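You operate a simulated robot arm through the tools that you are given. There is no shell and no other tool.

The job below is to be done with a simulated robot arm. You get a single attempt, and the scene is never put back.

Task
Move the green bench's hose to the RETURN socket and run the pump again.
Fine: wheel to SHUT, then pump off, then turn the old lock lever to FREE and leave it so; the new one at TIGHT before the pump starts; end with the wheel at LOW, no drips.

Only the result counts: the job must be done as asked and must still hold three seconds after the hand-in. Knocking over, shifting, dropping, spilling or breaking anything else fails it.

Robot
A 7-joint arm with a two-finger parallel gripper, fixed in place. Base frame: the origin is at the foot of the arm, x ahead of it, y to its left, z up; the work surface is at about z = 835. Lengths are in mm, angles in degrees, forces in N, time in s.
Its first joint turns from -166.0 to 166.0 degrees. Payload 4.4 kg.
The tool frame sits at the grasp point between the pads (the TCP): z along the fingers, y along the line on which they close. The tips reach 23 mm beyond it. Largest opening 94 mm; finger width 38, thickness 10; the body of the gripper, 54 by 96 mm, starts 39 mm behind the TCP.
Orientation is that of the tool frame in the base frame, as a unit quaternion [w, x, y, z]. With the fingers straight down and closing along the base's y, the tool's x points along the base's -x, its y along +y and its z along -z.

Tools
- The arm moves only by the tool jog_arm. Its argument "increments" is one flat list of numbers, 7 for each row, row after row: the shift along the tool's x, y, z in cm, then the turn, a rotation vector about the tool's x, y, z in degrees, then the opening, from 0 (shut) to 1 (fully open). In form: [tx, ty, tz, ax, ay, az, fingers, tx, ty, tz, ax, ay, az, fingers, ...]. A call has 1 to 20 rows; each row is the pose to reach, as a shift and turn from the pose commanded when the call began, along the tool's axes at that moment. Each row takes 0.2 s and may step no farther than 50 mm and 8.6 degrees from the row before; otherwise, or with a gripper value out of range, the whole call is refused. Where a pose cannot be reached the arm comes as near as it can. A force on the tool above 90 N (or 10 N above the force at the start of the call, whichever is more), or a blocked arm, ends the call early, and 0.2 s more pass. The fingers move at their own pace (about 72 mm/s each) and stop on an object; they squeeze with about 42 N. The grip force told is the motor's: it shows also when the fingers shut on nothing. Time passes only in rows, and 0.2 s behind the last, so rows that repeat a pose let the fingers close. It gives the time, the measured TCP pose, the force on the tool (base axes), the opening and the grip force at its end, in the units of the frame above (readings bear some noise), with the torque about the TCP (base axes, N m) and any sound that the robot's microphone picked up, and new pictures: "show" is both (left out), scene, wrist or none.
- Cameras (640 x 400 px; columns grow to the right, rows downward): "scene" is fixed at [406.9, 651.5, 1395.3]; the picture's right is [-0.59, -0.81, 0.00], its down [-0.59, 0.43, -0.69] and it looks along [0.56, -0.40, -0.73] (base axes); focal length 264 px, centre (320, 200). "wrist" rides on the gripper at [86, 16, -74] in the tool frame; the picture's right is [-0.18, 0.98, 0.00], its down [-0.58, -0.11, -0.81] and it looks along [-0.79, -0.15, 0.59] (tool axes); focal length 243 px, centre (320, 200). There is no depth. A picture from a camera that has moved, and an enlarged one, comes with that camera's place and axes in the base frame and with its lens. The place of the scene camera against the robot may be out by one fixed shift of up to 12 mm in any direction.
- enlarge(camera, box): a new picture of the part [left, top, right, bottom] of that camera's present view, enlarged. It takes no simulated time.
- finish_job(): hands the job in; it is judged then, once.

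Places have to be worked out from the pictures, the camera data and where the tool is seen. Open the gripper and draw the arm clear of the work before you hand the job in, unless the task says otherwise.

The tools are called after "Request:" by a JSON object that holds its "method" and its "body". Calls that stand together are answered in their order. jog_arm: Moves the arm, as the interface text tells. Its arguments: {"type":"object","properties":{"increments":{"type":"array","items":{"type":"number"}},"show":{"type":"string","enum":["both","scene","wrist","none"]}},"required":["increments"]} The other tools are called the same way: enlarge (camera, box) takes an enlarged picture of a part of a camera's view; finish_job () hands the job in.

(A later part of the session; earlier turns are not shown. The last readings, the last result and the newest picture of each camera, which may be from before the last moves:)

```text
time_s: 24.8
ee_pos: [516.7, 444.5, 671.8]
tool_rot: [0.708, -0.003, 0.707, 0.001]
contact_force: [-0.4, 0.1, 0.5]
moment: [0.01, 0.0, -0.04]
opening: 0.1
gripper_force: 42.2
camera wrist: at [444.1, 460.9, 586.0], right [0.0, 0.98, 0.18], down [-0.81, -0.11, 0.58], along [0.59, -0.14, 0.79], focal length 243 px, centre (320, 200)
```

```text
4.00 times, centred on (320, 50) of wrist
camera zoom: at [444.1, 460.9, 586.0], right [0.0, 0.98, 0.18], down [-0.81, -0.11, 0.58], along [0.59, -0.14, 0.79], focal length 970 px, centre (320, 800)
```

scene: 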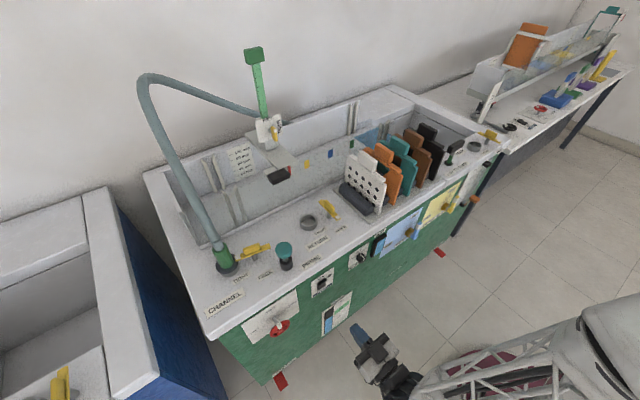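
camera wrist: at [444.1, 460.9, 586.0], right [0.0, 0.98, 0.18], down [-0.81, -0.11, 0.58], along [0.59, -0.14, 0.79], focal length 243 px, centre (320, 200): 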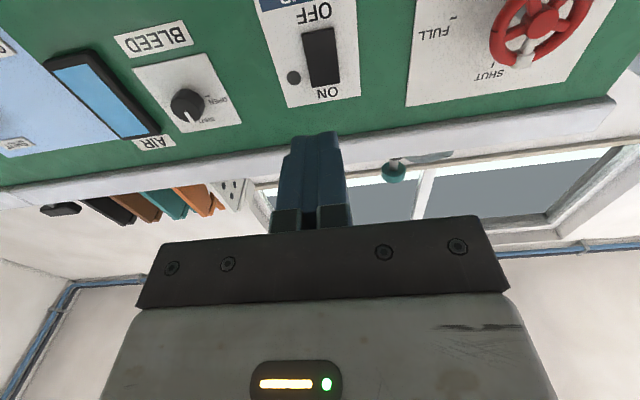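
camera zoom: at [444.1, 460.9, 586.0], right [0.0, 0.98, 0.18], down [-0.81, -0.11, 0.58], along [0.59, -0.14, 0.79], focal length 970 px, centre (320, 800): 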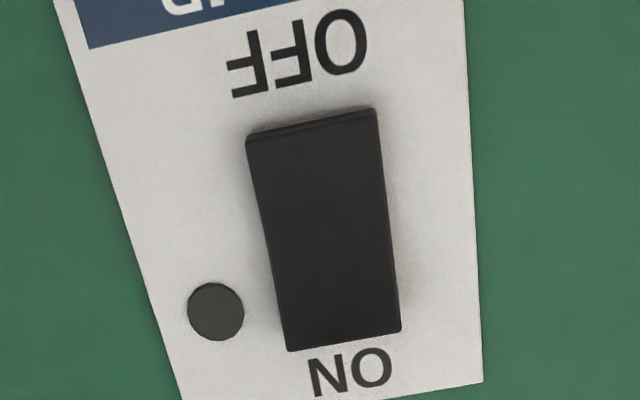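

The pump is off, its lamp is dark, and nothing on the bench has moved. Next I raise the arm in front of the bench, turn the tool to point down with the camera on its -y side, and come over the ledge at z≈1000 to view the old lock lever.

Request:
{"method": "jog_arm", "body": {"increments": [-2.187, 0, 0, -4.619, 4.619, -4.619, 0, -4.373, 0, 0, -9.237, 9.237, -9.237, 0, -6.56, 0, 0, -13.856, 13.856, -13.856, 0, -8.747, 0, 0, -18.475, 18.475, -18.475, 0, -10.933, 0, 0, -23.093, 23.093, -23.093, 0, -13.12, 0, 0, -27.712, 27.712, -27.712, 0, -15.307, 0, 0, -32.331, 32.331, -32.331, 0, -17.493, 0, 0, -36.949, 36.949, -36.949, 0, -19.68, 0, 0, -41.568, 41.568, -41.568, 0, -21.867, 0, 0, -46.187, 46.187, -46.187, 0, -24.053, 0, 0, -50.805, 50.805, -50.805, 0, -26.24, 0, 0, -55.424, 55.424, -55.424, 0, -28.427, 0, 0, -60.043, 60.043, -60.043, 0, -30.613, 0, 0, -64.661, 64.661, -64.661, 0, -32.8, 0, 0, -69.28, 69.28, -69.28, 0, -32.8, 0.71, 4.06, -69.28, 69.28, -69.28, 0, -32.8, 1.42, 8.12, -69.28, 69.28, -69.28, 0, -32.8, 2.13, 12.18, -69.28, 69.28, -69.28, 0, -32.8, 2.84, 16.24, -69.28, 69.28, -69.28, 0, -32.8, 3.55, 20.3, -69.28, 69.28, -69.28, 0], "show": "both"}}

Request:
{"method": "enlarge", "body": {"camera": "wrist", "box": [200, 0, 440, 150]}}

```text
time_s: 29.0
ee_pos: [719.2, 482.5, 998.8]
tool_rot: [0.0, 0.709, -0.705, 0.0]
contact_force: [-0.7, -0.4, -0.1]
moment: [-0.03, -0.02, -0.03]
opening: 0.0
gripper_force: 42.7
out of reach, approached as far as the arm can: row 11, 12
camera wrist: at [704.0, 396.6, 1074.7], right [-0.98, 0.18, 0.0], down [0.11, 0.58, 0.81], along [0.15, 0.79, -0.59], focal length 243 px, centre (320, 200)
```

scene: 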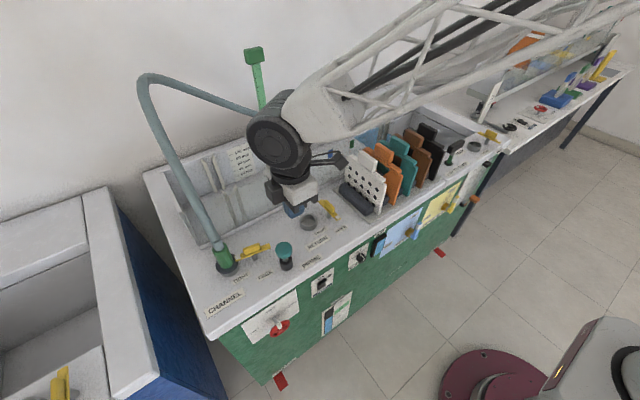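
wrist: 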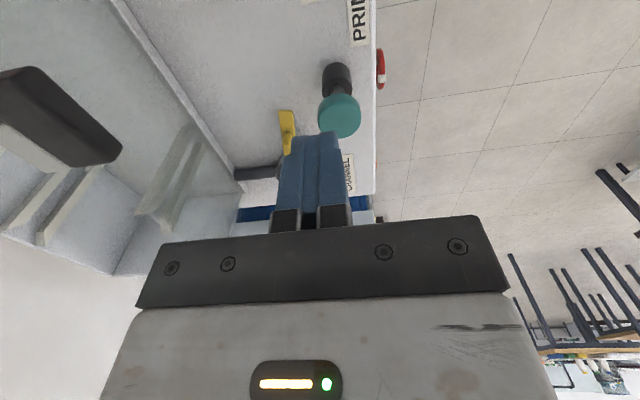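

```text
2.67 times, centred on (320, 75) of wrist
camera zoom: at [704.0, 396.6, 1074.7], right [-0.98, 0.18, 0.0], down [0.11, 0.58, 0.81], along [0.15, 0.79, -0.59], focal length 647 px, centre (320, 533)
```

zoom: 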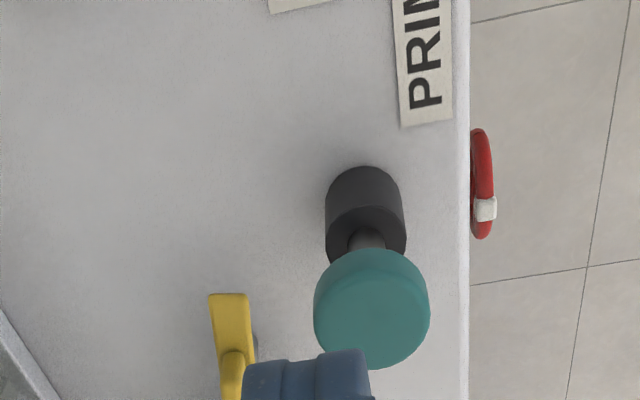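

The closed fingers hide the lever. I'll open them and shift to x≈770 so the lever and plug show between them.

Request:
{"method": "jog_arm", "body": {"increments": [1, -2.5, 0, 0, 0, 0, 0.6, 2, -5, 0, 0, 0, 0, 1, 2, -5, 0, 0, 0, 0, 1], "show": "wrist"}}

Request:
{"method": "enlarge", "body": {"camera": "wrist", "box": [240, 80, 432, 200]}}

```text
time_s: 29.8
ee_pos: [768.9, 461.3, 998.9]
tool_rot: [0.0, 0.709, -0.705, 0.001]
contact_force: [-0.1, -0.2, -0.7]
moment: [0.02, 0.03, -0.01]
opening: 93.9
gripper_force: 0.1
camera wrist: at [753.4, 374.6, 1074.5], right [-0.98, 0.18, 0.0], down [0.11, 0.58, 0.81], along [0.15, 0.79, -0.59], focal length 243 px, centre (320, 200)
```

wrist: 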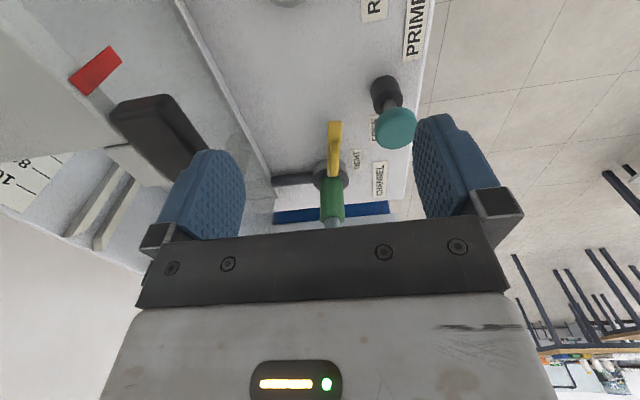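

```text
3.33 times, centred on (336, 140) of wrist
camera zoom: at [753.4, 374.6, 1074.5], right [-0.98, 0.18, 0.0], down [0.11, 0.58, 0.81], along [0.15, 0.79, -0.59], focal length 809 px, centre (267, 400)
```

zoom: 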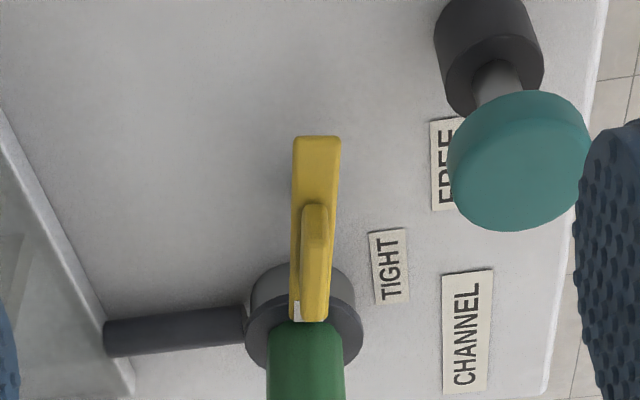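

From paired views, the ledge is at z≈823, the lever tail at (767, 539, 848), its pivot near (775, 580) and the plug at about (787, 640). The PRIME plunger is at (711, 525) with its top at z≈889. I'll go closer, yawed 10° to match the lever, for a second precise view.

Request:
{"method": "jog_arm", "body": {"increments": [-2, 0, 2, 0, 0, 4, 1, -4, 0, 4, 0, 0, 8, 1, -5.9, 0, 6.9, 0, 0, 10, 1, -5.9, 0, 6.9, 0, 0, 10, 1], "show": "both"}}

Request:
{"method": "enlarge", "body": {"camera": "wrist", "box": [240, 60, 432, 180]}}

Request:
{"method": "enlarge", "body": {"camera": "wrist", "box": [224, 120, 416, 240]}}

```text
time_s: 30.8
ee_pos: [768.2, 522.4, 930.9]
tool_rot: [0.001, -0.644, 0.765, -0.001]
contact_force: [-0.9, 0.4, 0.3]
moment: [-0.02, 0.03, -0.01]
opening: 94.1
gripper_force: 0.0
camera wrist: at [737.8, 440.3, 1005.8], right [-0.94, 0.35, 0.0], down [0.2, 0.56, 0.81], along [0.28, 0.76, -0.59], focal length 243 px, centre (320, 200)
```

scene: 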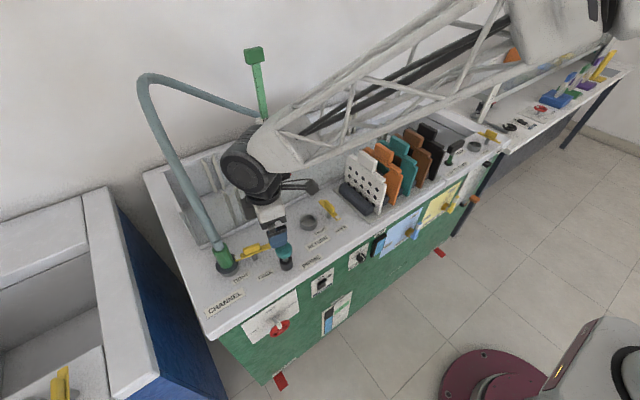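
wrist: 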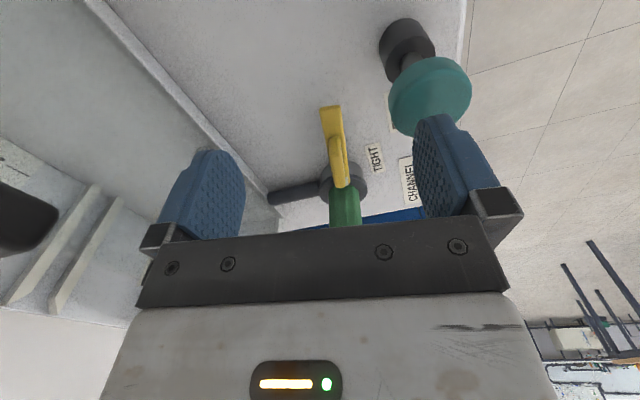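

```text
3.33 times, centred on (336, 120) of wrist
camera zoom: at [737.8, 440.3, 1005.8], right [-0.94, 0.35, 0.0], down [0.2, 0.56, 0.81], along [0.28, 0.76, -0.59], focal length 809 px, centre (267, 467)
```

zoom: 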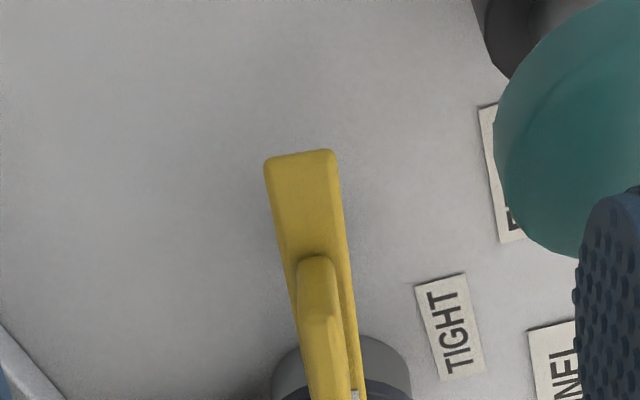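

```text
3.33 times, centred on (320, 180) of wrist
camera zoom: at [737.8, 440.3, 1005.8], right [-0.94, 0.35, 0.0], down [0.2, 0.56, 0.81], along [0.28, 0.76, -0.59], focal length 809 px, centre (320, 267)
```

zoom: 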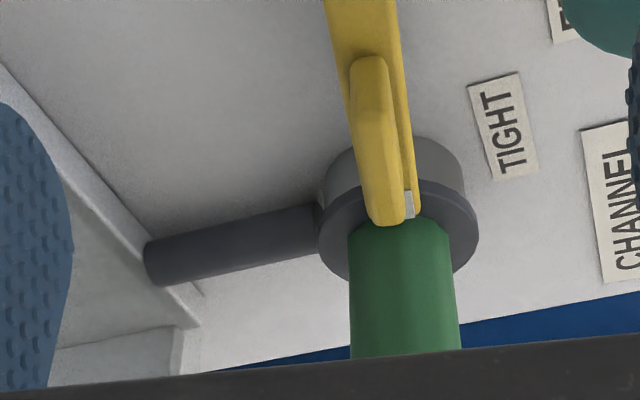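

The second view puts the lever tail end at (768, 542, ~843), slanted about 11° and aiming at the plug. I'll move over the tail half with the fingers 42 mm apart, still above the plunger's height, and look before going down.

Request:
{"method": "jog_arm", "body": {"increments": [-1.6, 0.28, 0, 0, 0, 0.8, 0.6, -3.25, 0.56, 0, 0, 0, 1.5, 0.45, -3.25, 0.56, 0, 0, 0, 1.5, 0.45], "show": "both"}}

Request:
{"method": "enlarge", "body": {"camera": "wrist", "box": [224, 80, 416, 200]}}

Request:
{"method": "enlarge", "body": {"camera": "scene", "box": [190, 150, 350, 280]}}

```text
time_s: 31.6
ee_pos: [768.5, 554.2, 929.6]
tool_rot: [0.0, -0.635, 0.773, -0.002]
contact_force: [0.3, 0.1, 0.1]
moment: [0.0, 0.0, 0.0]
opening: 42.2
gripper_force: 0.0
camera wrist: at [737.3, 472.9, 1005.8], right [-0.93, 0.37, 0.0], down [0.22, 0.55, 0.81], along [0.3, 0.75, -0.59], focal length 243 px, centre (320, 200)
```

scene: 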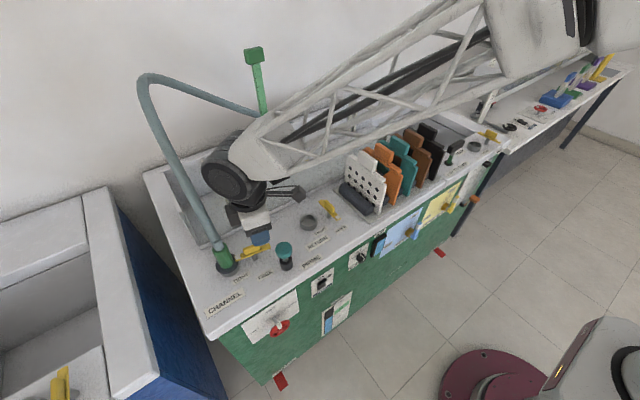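
wrist: 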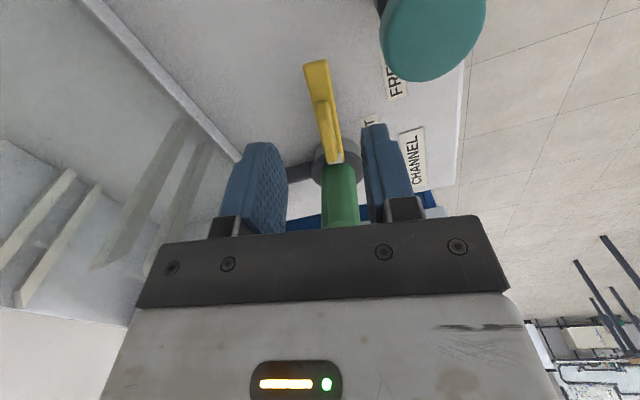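

```text
3.33 times, centred on (320, 140) of wrist
camera zoom: at [737.3, 472.9, 1005.8], right [-0.93, 0.37, 0.0], down [0.22, 0.55, 0.81], along [0.3, 0.75, -0.59], focal length 809 px, centre (320, 400)
```

zoom: 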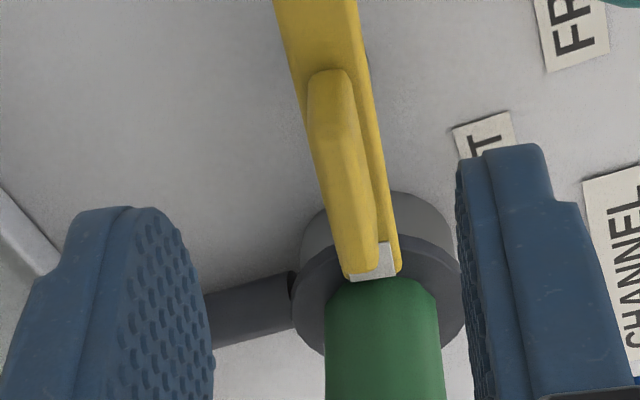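

```text
3.08 times, centred on (270, 215) of scene
camera zoom: at [406.9, 651.5, 1395.3], right [-0.59, -0.81, 0.0], down [-0.59, 0.43, -0.69], along [0.56, -0.4, -0.73], focal length 812 px, centre (474, 154)
```

zoom: 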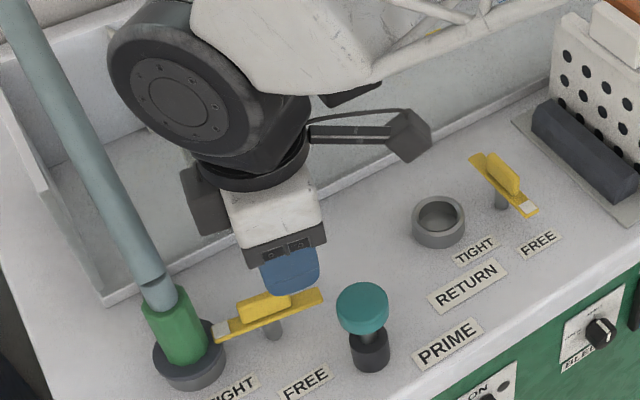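

The bar's line is well fixed (x≈766.6 at y=545, direction 12° off y). The big wrist joint is close to the hose, though, so I'll straddle only the far tail end of the lever, where the wrist stays back, and swing it round its pivot. First I centre on the tail and go down part way.

Request:
{"method": "jog_arm", "body": {"increments": [0.94, 0, 0, 0, 0, 0, 0.33, 0.94, 0, 2, 0, 0, 0, 0.33, 0.94, 0, 4, 0, 0, 0, 0.33, 0.94, 0, 5.2, 0, 0, 0, 0.33], "show": "both"}}

Request:
{"method": "enlarge", "body": {"camera": "wrist", "box": [224, 80, 416, 200]}}

Request:
{"method": "enlarge", "body": {"camera": "scene", "box": [190, 150, 350, 280]}}

```text
time_s: 32.6
ee_pos: [766.4, 545.2, 877.5]
tool_rot: [0.0, -0.634, 0.773, -0.001]
contact_force: [-0.4, 0.4, 0.4]
moment: [0.01, 0.01, 0.0]
opening: 31.2
gripper_force: 0.0
camera wrist: at [735.5, 463.4, 953.8], right [-0.93, 0.37, 0.0], down [0.22, 0.55, 0.81], along [0.3, 0.75, -0.59], focal length 243 px, centre (320, 200)
```

scene: 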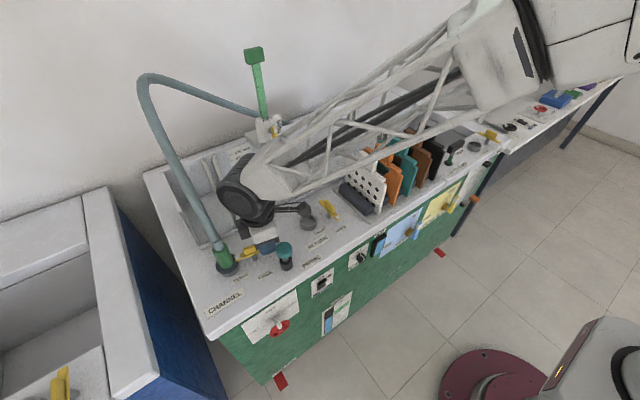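
wrist: 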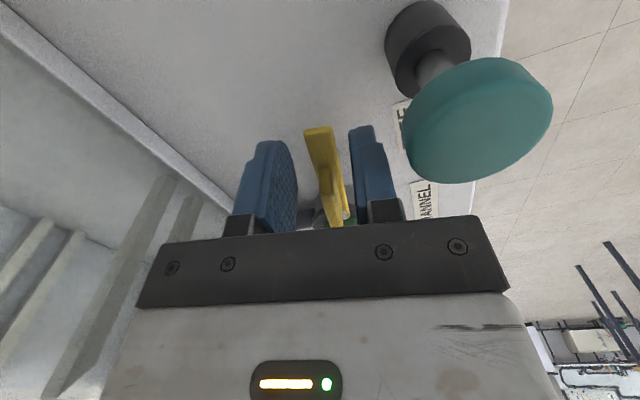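

```text
3.33 times, centred on (320, 140) of wrist
camera zoom: at [735.5, 463.4, 953.8], right [-0.93, 0.37, 0.0], down [0.22, 0.55, 0.81], along [0.3, 0.75, -0.59], focal length 809 px, centre (320, 400)
```

zoom: 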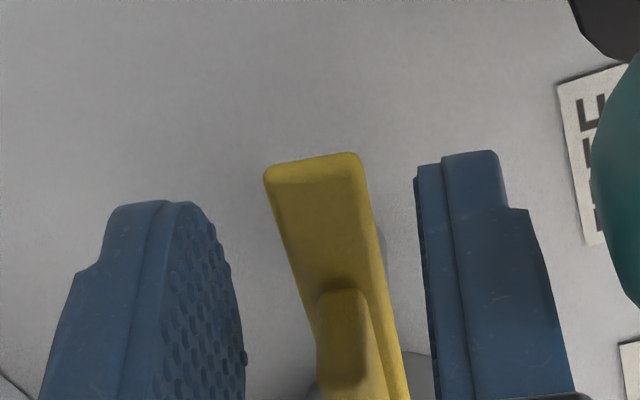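

```text
3.08 times, centred on (270, 215) of scene
camera zoom: at [406.9, 651.5, 1395.3], right [-0.59, -0.81, 0.0], down [-0.59, 0.43, -0.69], along [0.56, -0.4, -0.73], focal length 812 px, centre (474, 154)
```

zoom: 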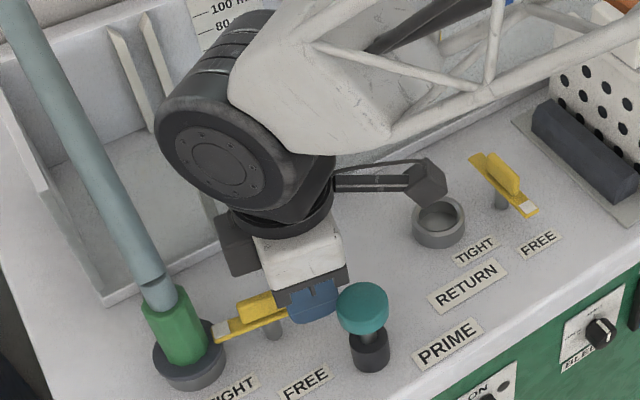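

The tail end is now at (768, 540, 845) and lies between the fingers, with the plunger clear to the right. I'll go down so the tips reach z≈837, beside the plate.

Request:
{"method": "jog_arm", "body": {"increments": [0, 0, 0.6, 0, 0, 0, 0.33, 0, 0, 1.2, 0, 0, 0, 0.33, 0, 0, 1.7, 0, 0, 0, 0.33], "show": "wrist"}}

Request:
{"method": "enlarge", "body": {"camera": "wrist", "box": [224, 80, 416, 200]}}

Request:
{"method": "enlarge", "body": {"camera": "scene", "box": [190, 170, 350, 280]}}

```text
time_s: 33.4
ee_pos: [766.9, 545.2, 860.0]
tool_rot: [0.0, -0.635, 0.773, -0.001]
contact_force: [-0.8, -0.1, 0.6]
moment: [0.0, 0.0, 0.01]
opening: 30.9
gripper_force: 0.1
camera wrist: at [735.9, 463.4, 936.2], right [-0.93, 0.37, 0.0], down [0.22, 0.55, 0.81], along [0.3, 0.75, -0.59], focal length 243 px, centre (320, 200)
```

wrist: 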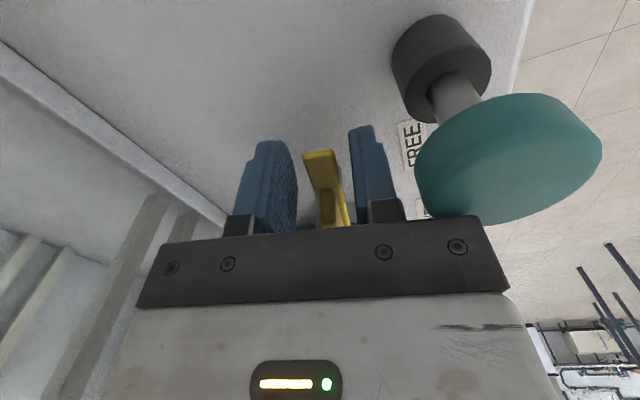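

```text
3.33 times, centred on (320, 140) of wrist
camera zoom: at [735.9, 463.4, 936.2], right [-0.93, 0.37, 0.0], down [0.22, 0.55, 0.81], along [0.3, 0.75, -0.59], focal length 809 px, centre (320, 400)
```

zoom: 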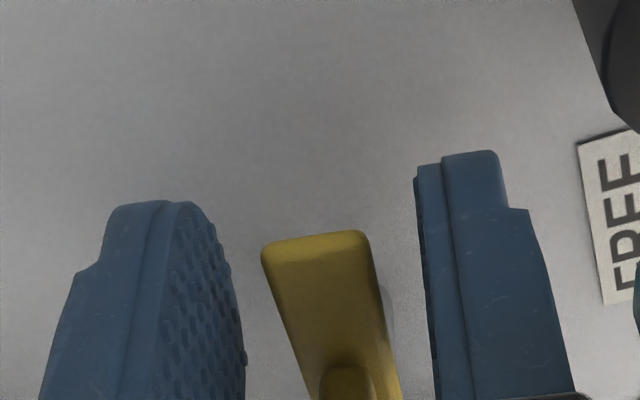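

```text
3.64 times, centred on (270, 225) of scene
camera zoom: at [406.9, 651.5, 1395.3], right [-0.59, -0.81, 0.0], down [-0.59, 0.43, -0.69], along [0.56, -0.4, -0.73], focal length 960 px, centre (502, 109)
```

zoom: 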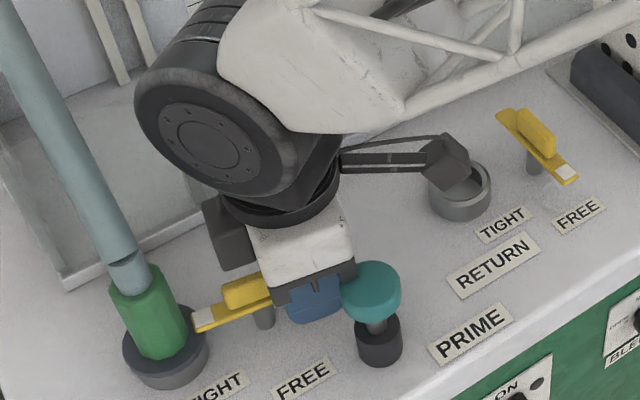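

Nothing touches yet. I'll narrow the fingers to a loose straddle and swing the tail round the pivot at about (774, 584), anticlockwise seen from above. I add a gradual lean of the wrist away from the hose, and go halfway first.

Request:
{"method": "jog_arm", "body": {"increments": [0, 0, 0, 0, 0, 0, 0.25, -0.022, -0.412, 0, 0, 0, -6, 0.25, -0.087, -0.821, 0, 0, 0, -12, 0.25, -0.195, -1.22, 0, 0, 0, -18, 0.25, -0.31, -1.613, 0, 0.019, -1.344, -24, 0.25, -0.463, -1.987, 0, 0.179, -2.692, -29.99, 0.25, -0.654, -2.34, 0, 0.482, -4.037, -35.98, 0.25, -0.882, -2.668, 0, 0.93, -5.375, -41.97, 0.25, -1.14, -2.967, 0, 1.522, -6.694, -47.94, 0.25, -1.428, -3.233, 0, 2.262, -7.99, -53.92, 0.25], "show": "both"}}

Request:
{"method": "enlarge", "body": {"camera": "scene", "box": [190, 170, 350, 280]}}

Request:
{"method": "enlarge", "body": {"camera": "wrist", "box": [224, 80, 416, 200]}}

```text
time_s: 35.6
ee_pos: [802.4, 552.2, 862.7]
tool_rot: [-0.064, 0.914, -0.399, -0.027]
contact_force: [0.0, -1.7, 0.0]
moment: [0.03, 0.03, -0.01]
opening: 24.1
gripper_force: 0.8
camera wrist: at [850.4, 468.4, 926.2], right [-0.85, -0.53, -0.07], down [-0.32, 0.38, 0.87], along [-0.43, 0.76, -0.49], focal length 243 px, centre (320, 200)
```

scene: 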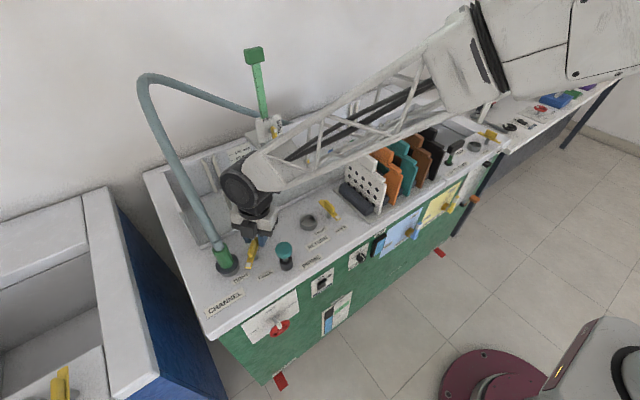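
wrist: 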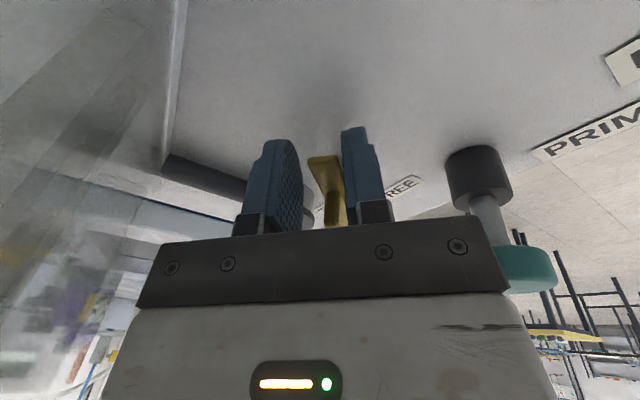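

```text
3.64 times, centred on (270, 225) of scene
camera zoom: at [406.9, 651.5, 1395.3], right [-0.59, -0.81, 0.0], down [-0.59, 0.43, -0.69], along [0.56, -0.4, -0.73], focal length 960 px, centre (502, 109)
```

zoom: 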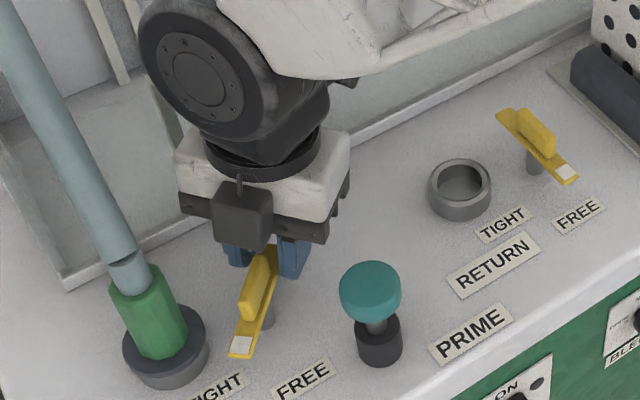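

```text
3.33 times, centred on (320, 140) of wrist
camera zoom: at [850.4, 468.4, 926.2], right [-0.85, -0.53, -0.07], down [-0.32, 0.38, 0.87], along [-0.43, 0.76, -0.49], focal length 809 px, centre (320, 400)
```

zoom: 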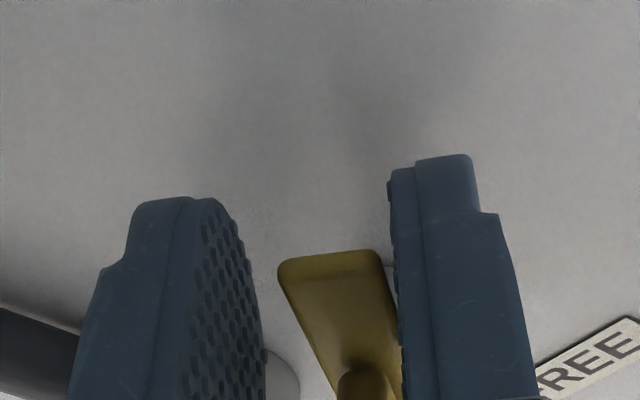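

The lever follows smoothly with hardly any force, and the plug, hose and plunger are all clear. I continue the swing to about FREE with a 14° lean.

Request:
{"method": "jog_arm", "body": {"increments": [-0.005, -0.397, 0.039, 0.559, -0.544, -6, 0.25, -0.053, -0.789, 0.082, 1.176, -1.028, -12, 0.25, -0.144, -1.171, 0.128, 1.84, -1.446, -18, 0.25, -0.275, -1.541, 0.177, 2.553, -1.798, -24, 0.25, -0.446, -1.893, 0.228, 3.34, -2.099, -29.99, 0.25, -0.654, -2.222, 0.281, 4.173, -2.327, -35.98, 0.25, -0.898, -2.527, 0.335, 4.956, -2.433, -41.97, 0.25], "show": "both"}}

Request:
{"method": "enlarge", "body": {"camera": "scene", "box": [190, 170, 350, 280]}}

Request:
{"method": "enlarge", "body": {"camera": "wrist", "box": [224, 80, 416, 200]}}

```text
time_s: 35.9
ee_pos: [798.8, 551.5, 863.1]
tool_rot: [-0.065, 0.924, -0.375, -0.03]
contact_force: [-40.8, -14.3, 18.2]
moment: [-0.84, -3.96, -5.25]
opening: 23.4
gripper_force: 0.1
stopped in row 1: the force on the tool passed its limit at 144 N (the readings are from after the stop); the commanded pose is now the measured one
camera wrist: at [851.7, 470.7, 925.7], right [-0.82, -0.57, -0.08], down [-0.34, 0.36, 0.87], along [-0.47, 0.74, -0.49], focal length 243 px, centre (320, 200)
```

scene: 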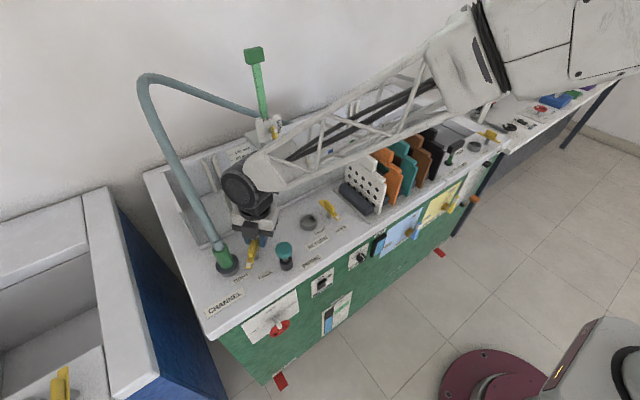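
wrist: 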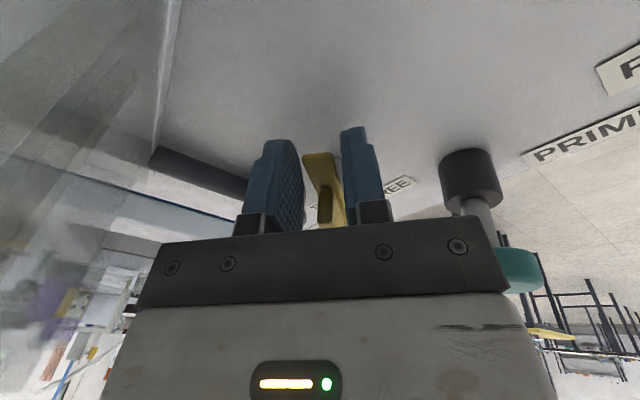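

```text
3.64 times, centred on (270, 225) of scene
camera zoom: at [406.9, 651.5, 1395.3], right [-0.59, -0.81, 0.0], down [-0.59, 0.43, -0.69], along [0.56, -0.4, -0.73], focal length 960 px, centre (502, 109)
```

zoom: 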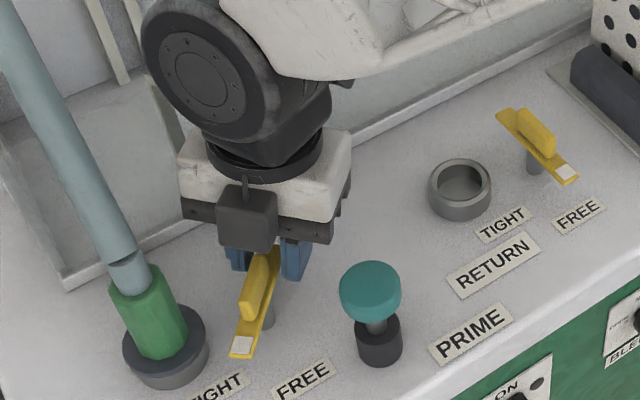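

```text
3.33 times, centred on (320, 140) of wrist
camera zoom: at [851.7, 470.7, 925.7], right [-0.82, -0.57, -0.08], down [-0.34, 0.36, 0.87], along [-0.47, 0.74, -0.49], focal length 809 px, centre (320, 400)
```

zoom: 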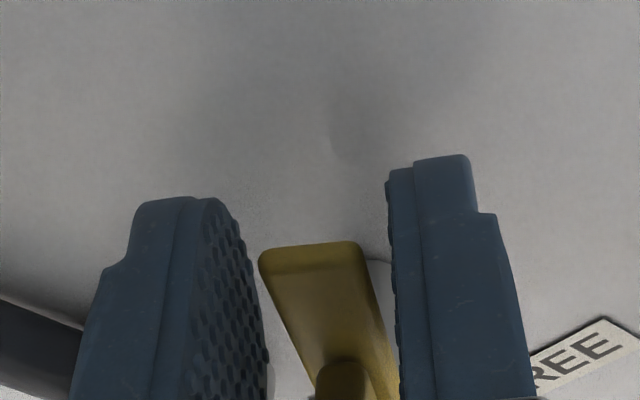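

The force jumped to 144 N, and the moment places the contact near the wrist camera at about (850, 450, 935). It probably touched the dark block of the gauge carriage over the channel. I'll check whether that moved before going on.

Request:
{"method": "enlarge", "body": {"camera": "scene", "box": [220, 40, 380, 140]}}

Request:
{"method": "enlarge", "body": {"camera": "scene", "box": [220, 110, 380, 210]}}

Request:
{"method": "enlarge", "body": {"camera": "wrist", "box": [0, 100, 240, 400]}}

```text
4.00 times, centred on (300, 90) of scene
camera zoom: at [406.9, 651.5, 1395.3], right [-0.59, -0.81, 0.0], down [-0.59, 0.43, -0.69], along [0.56, -0.4, -0.73], focal length 1056 px, centre (400, 640)
```

zoom: 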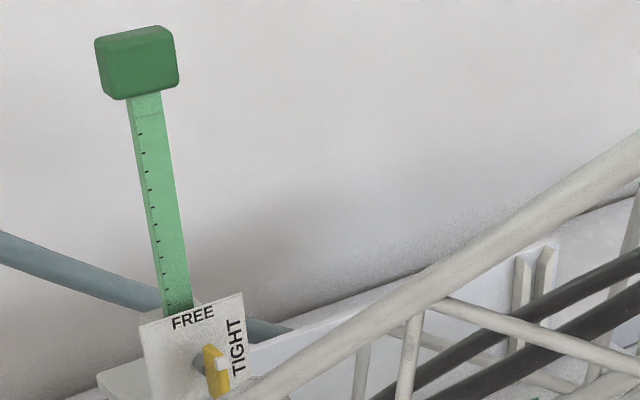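

```text
4.00 times, centred on (300, 160) of scene
camera zoom: at [406.9, 651.5, 1395.3], right [-0.59, -0.81, 0.0], down [-0.59, 0.43, -0.69], along [0.56, -0.4, -0.73], focal length 1056 px, centre (400, 360)
```

zoom: 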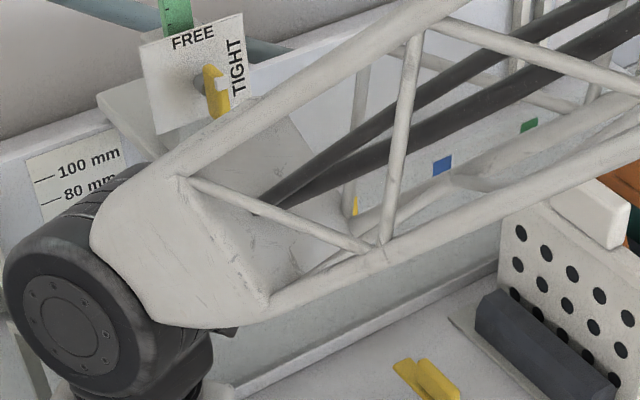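

```text
1.33 times, centred on (120, 250) of wrist
camera zoom: at [851.7, 470.7, 925.7], right [-0.82, -0.57, -0.08], down [-0.34, 0.36, 0.87], along [-0.47, 0.74, -0.49], focal length 324 px, centre (587, 133)
```

zoom: 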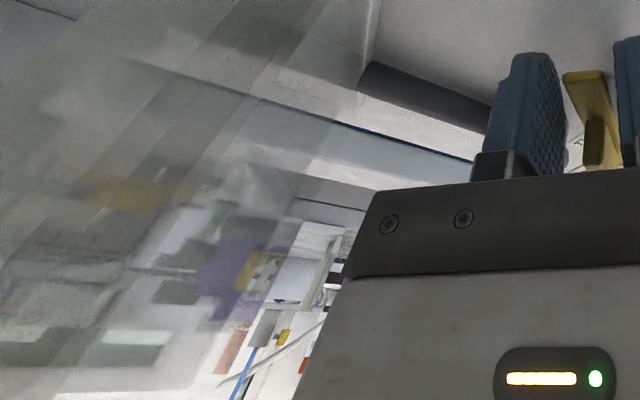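

The gauge and its plate sit exactly where they were. The wrist camera is right against the channel's clear front pane, and that is what it touched. I'll widen the fingers, ease away from the pane and go straight up.

Request:
{"method": "jog_arm", "body": {"increments": [-0.29, 0.28, 0, 0, 0, 0, 0.36, -0.5, 0.085, -1.98, 0, 0, 0, 0.36, -0.81, -0.21, -4.945, 0, 0, 0, 0.36, -1.23, -0.6, -8.9, 0, 0, 0, 0.36], "show": "both"}}

Request:
{"method": "enlarge", "body": {"camera": "scene", "box": [190, 170, 350, 280]}}

```text
time_s: 36.6
ee_pos: [793.4, 548.2, 874.9]
tool_rot: [-0.058, 0.925, -0.375, -0.034]
contact_force: [4.6, 2.4, -10.6]
moment: [0.87, 0.87, 0.45]
opening: 34.1
gripper_force: 0.1
stopped in row 3: the force on the tool passed its limit at 124 N (the readings are from after the stop); the commanded pose is now the measured one
camera wrist: at [847.7, 468.1, 938.2], right [-0.82, -0.57, -0.06], down [-0.32, 0.37, 0.87], along [-0.48, 0.73, -0.49], focal length 243 px, centre (320, 200)
```

scene: 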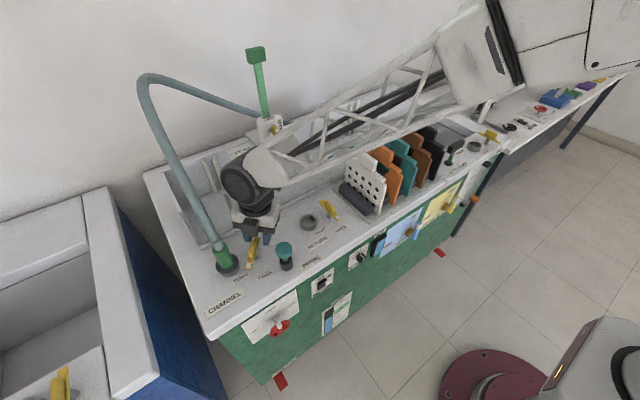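
wrist: 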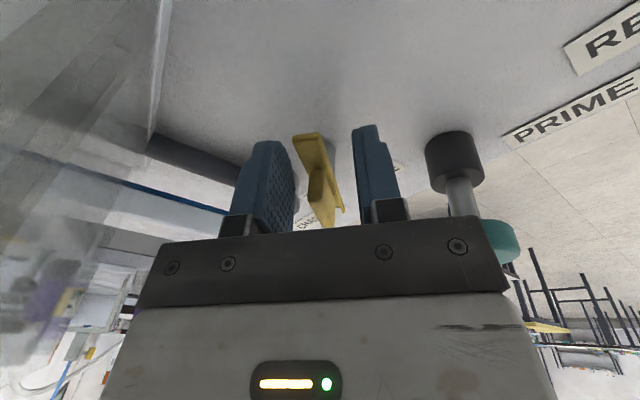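

```text
3.64 times, centred on (270, 225) of scene
camera zoom: at [406.9, 651.5, 1395.3], right [-0.59, -0.81, 0.0], down [-0.59, 0.43, -0.69], along [0.56, -0.4, -0.73], focal length 960 px, centre (502, 109)
```

zoom: 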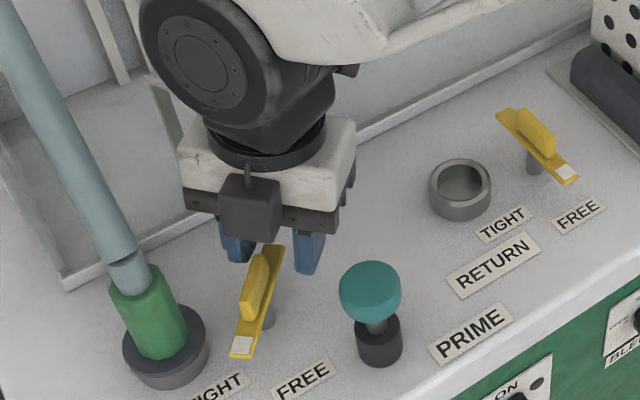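

A second stop, now pressing from above. Triangulating the earlier views puts the gauge carriage's dark handle at about (858, 444, 962), so the wrist camera is caught under it. I'll drop 4 mm, slide inward along the lever so the camera comes out from under it, and turn the camera away.

Request:
{"method": "jog_arm", "body": {"increments": [0.043, 0.033, 0.397, 0, 0, 0, 0.5, -1.5, -0.126, 0.576, 0, 0, 0, 0.55, -2.905, -0.282, 0.739, 0, 0, 0, 0.55, -2.905, -0.282, 0.739, 0, 0, 7.5, 0.55, -2.905, -0.282, 0.739, 0, 0, 15, 0.55], "show": "both"}}

Request:
{"method": "enlarge", "body": {"camera": "scene", "box": [190, 100, 350, 200]}}

```text
time_s: 37.9
ee_pos: [776.0, 573.6, 871.4]
tool_rot: [-0.055, 0.867, -0.493, -0.041]
contact_force: [-0.8, 0.4, -0.5]
moment: [0.03, -0.02, -0.01]
opening: 51.8
gripper_force: 0.0
camera wrist: at [808.5, 480.9, 934.8], right [-0.94, -0.34, -0.03], down [-0.19, 0.44, 0.88], along [-0.29, 0.83, -0.48], focal length 243 px, centre (320, 200)
```

scene: 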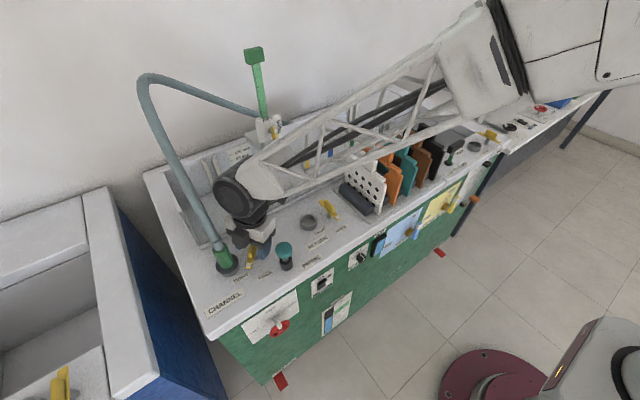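
wrist: 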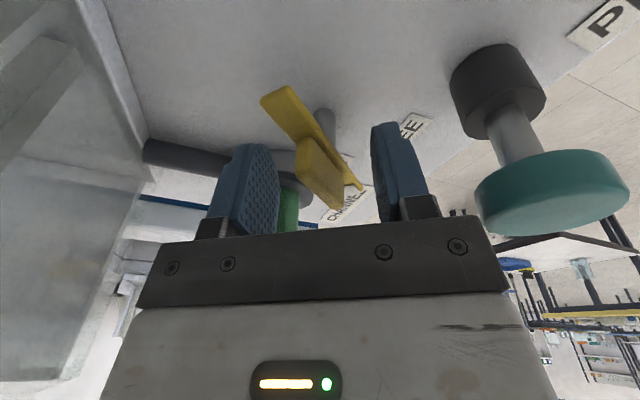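

```text
4.00 times, centred on (270, 150) of scene
camera zoom: at [406.9, 651.5, 1395.3], right [-0.59, -0.81, 0.0], down [-0.59, 0.43, -0.69], along [0.56, -0.4, -0.73], focal length 1056 px, centre (520, 400)
```

zoom: 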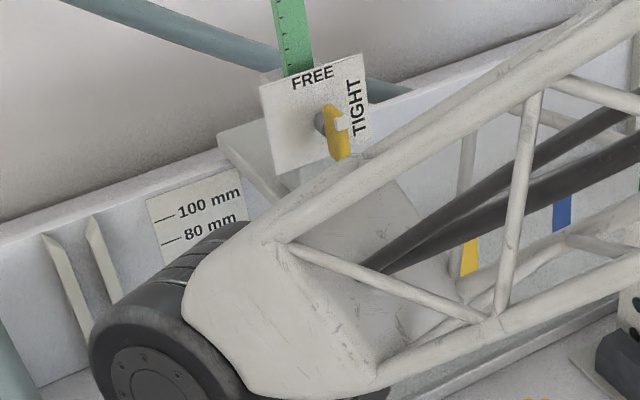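

Free of contact, and the gauge plate still reads at the same pixels. Now I lift clear, spin the tool so the camera sits on the robot's side (away from the carriage), and keep the wrist leaning away from the hose.

Request:
{"method": "jog_arm", "body": {"increments": [-0.376, -0.165, -2.97, 0, 0, 0, 0.53, -0.752, -0.33, -5.93, 0, 0, 0, 0.53, -1.13, -0.495, -8.9, 0, 0, 0, 0.53, -0.876, -0.553, -8.929, -0.22, -0.547, 8.033, 0.53, -0.622, -0.611, -8.958, -0.44, -1.093, 16.067, 0.53, -0.368, -0.669, -8.987, -0.66, -1.64, 24.1, 0.53, -0.114, -0.727, -9.016, -0.88, -2.187, 32.13, 0.53, 0.14, -0.785, -9.045, -1.1, -2.733, 40.17, 0.53, 0.394, -0.843, -9.074, -1.32, -3.28, 48.2, 0.53, 0.648, -0.901, -9.103, -1.54, -3.827, 56.23, 0.53, 0.902, -0.959, -9.132, -1.76, -4.373, 64.27, 0.53, 1.156, -1.017, -9.161, -1.98, -4.92, 72.3, 0.53, 1.41, -1.075, -9.19, -2.2, -5.467, 80.33, 0.53, 1.664, -1.133, -9.219, -2.42, -6.013, 88.37, 0.53, 1.918, -1.191, -9.248, -2.64, -6.56, 96.4, 0.53, 2.172, -1.249, -9.277, -2.86, -7.107, 104.43, 0.53, 2.426, -1.307, -9.306, -3.08, -7.653, 112.47, 0.53, 2.68, -1.365, -9.34, -3.3, -8.2, 120.5, 0.53], "show": "both"}}

Request:
{"method": "enlarge", "body": {"camera": "scene", "box": [190, 150, 350, 280]}}

Request:
{"method": "enlarge", "body": {"camera": "wrist", "box": [200, 50, 440, 200]}}

```text
time_s: 41.6
ee_pos: [803.7, 543.7, 961.9]
tool_rot: [-0.001, 0.0, 0.991, 0.13]
contact_force: [0.0, -0.1, -0.2]
moment: [-0.01, -0.02, -0.03]
opening: 49.8
gripper_force: 0.1
camera wrist: at [718.6, 540.1, 1039.4], right [0.19, 0.95, 0.25], down [0.58, -0.32, 0.75], along [0.79, 0.01, -0.61], focal length 243 px, centre (320, 200)
```

scene: 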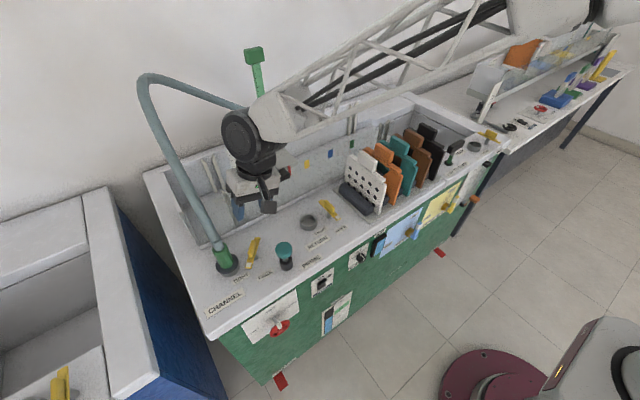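
wrist: 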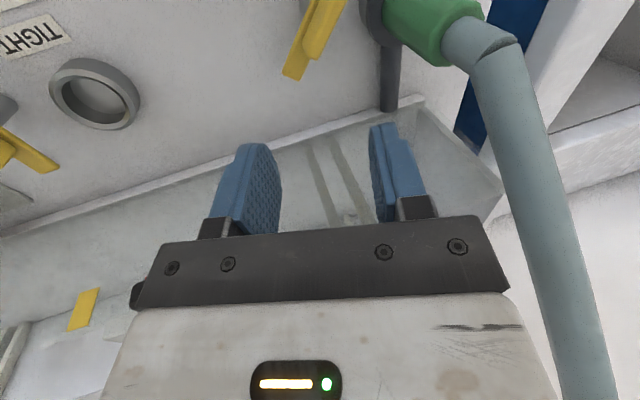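

```text
3.08 times, centred on (270, 215) of scene
camera zoom: at [406.9, 651.5, 1395.3], right [-0.59, -0.81, 0.0], down [-0.59, 0.43, -0.69], along [0.56, -0.4, -0.73], focal length 812 px, centre (474, 154)
```

zoom: 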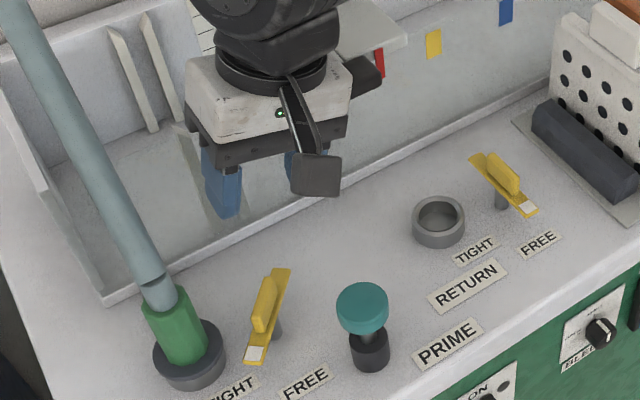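

```text
2.67 times, centred on (320, 125) of wrist
camera zoom: at [718.6, 540.1, 1039.4], right [0.19, 0.95, 0.25], down [0.58, -0.32, 0.75], along [0.79, 0.01, -0.61], focal length 647 px, centre (320, 400)
```

zoom: 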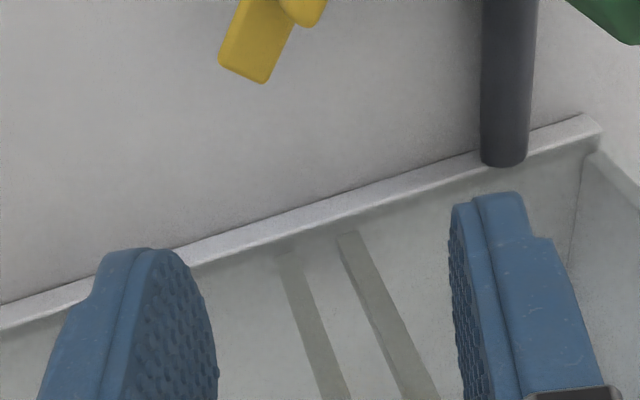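

There's a clear view now: the lever stands about 41° from FREE, with its tail at (807, 553). I'll straddle the tail with the fingers closing along y, stopping first just above it.

Request:
{"method": "jog_arm", "body": {"increments": [0.07, 1.768, 0.476, 0, 0, 0, 0.53, 0.07, 1.248, 2.408, 0, 0, 0, 0.53, 0.07, 0.728, 4.34, 0, 0, 0, 0.53, 0.07, 0.208, 6.27, 0, 0, 0, 0.53, 0.07, -0.312, 8.2, 0, 0, 0, 0.53], "show": "both"}}

Request:
{"method": "enlarge", "body": {"camera": "scene", "box": [190, 150, 350, 280]}}

Request:
{"method": "enlarge", "body": {"camera": "wrist", "box": [200, 80, 440, 230]}}

```text
time_s: 42.9
ee_pos: [802.2, 560.2, 884.2]
tool_rot: [-0.001, -0.001, 0.991, 0.131]
contact_force: [-0.4, 0.2, 0.5]
moment: [-0.02, -0.03, -0.02]
opening: 49.6
gripper_force: 0.0
camera wrist: at [716.9, 557.3, 960.7], right [0.18, 0.95, 0.25], down [0.58, -0.31, 0.75], along [0.79, 0.01, -0.61], focal length 243 px, centre (320, 200)
```

scene: 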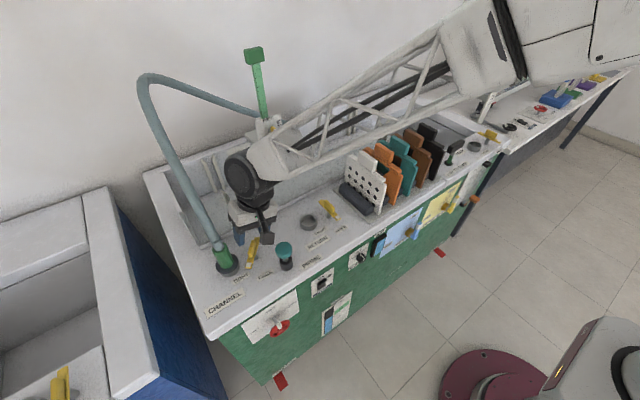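
wrist: 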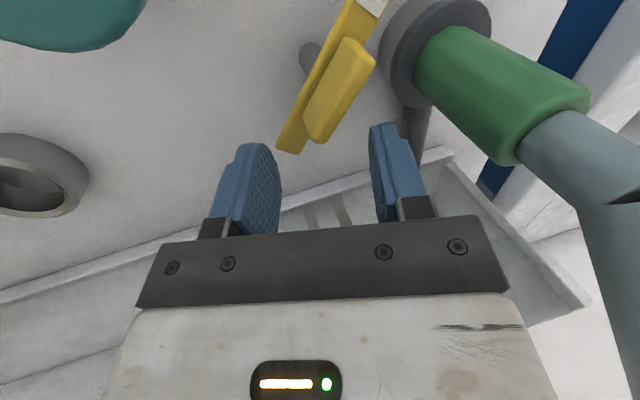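

```text
3.08 times, centred on (270, 215) of scene
camera zoom: at [406.9, 651.5, 1395.3], right [-0.59, -0.81, 0.0], down [-0.59, 0.43, -0.69], along [0.56, -0.4, -0.73], focal length 812 px, centre (474, 154)
```

zoom: 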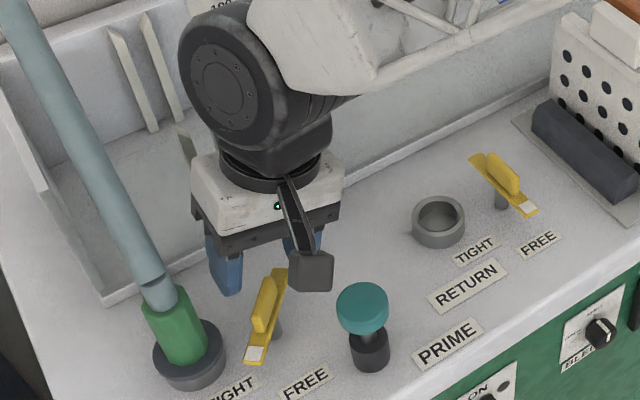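

```text
2.67 times, centred on (320, 155) of wrist
camera zoom: at [716.9, 557.3, 960.7], right [0.18, 0.95, 0.25], down [0.58, -0.31, 0.75], along [0.79, 0.01, -0.61], focal length 647 px, centre (320, 320)
```

zoom: 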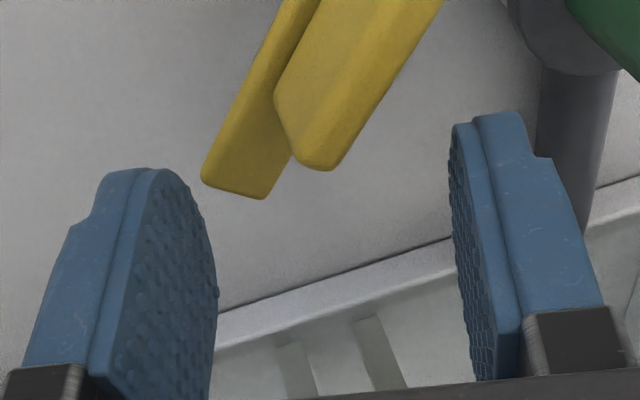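

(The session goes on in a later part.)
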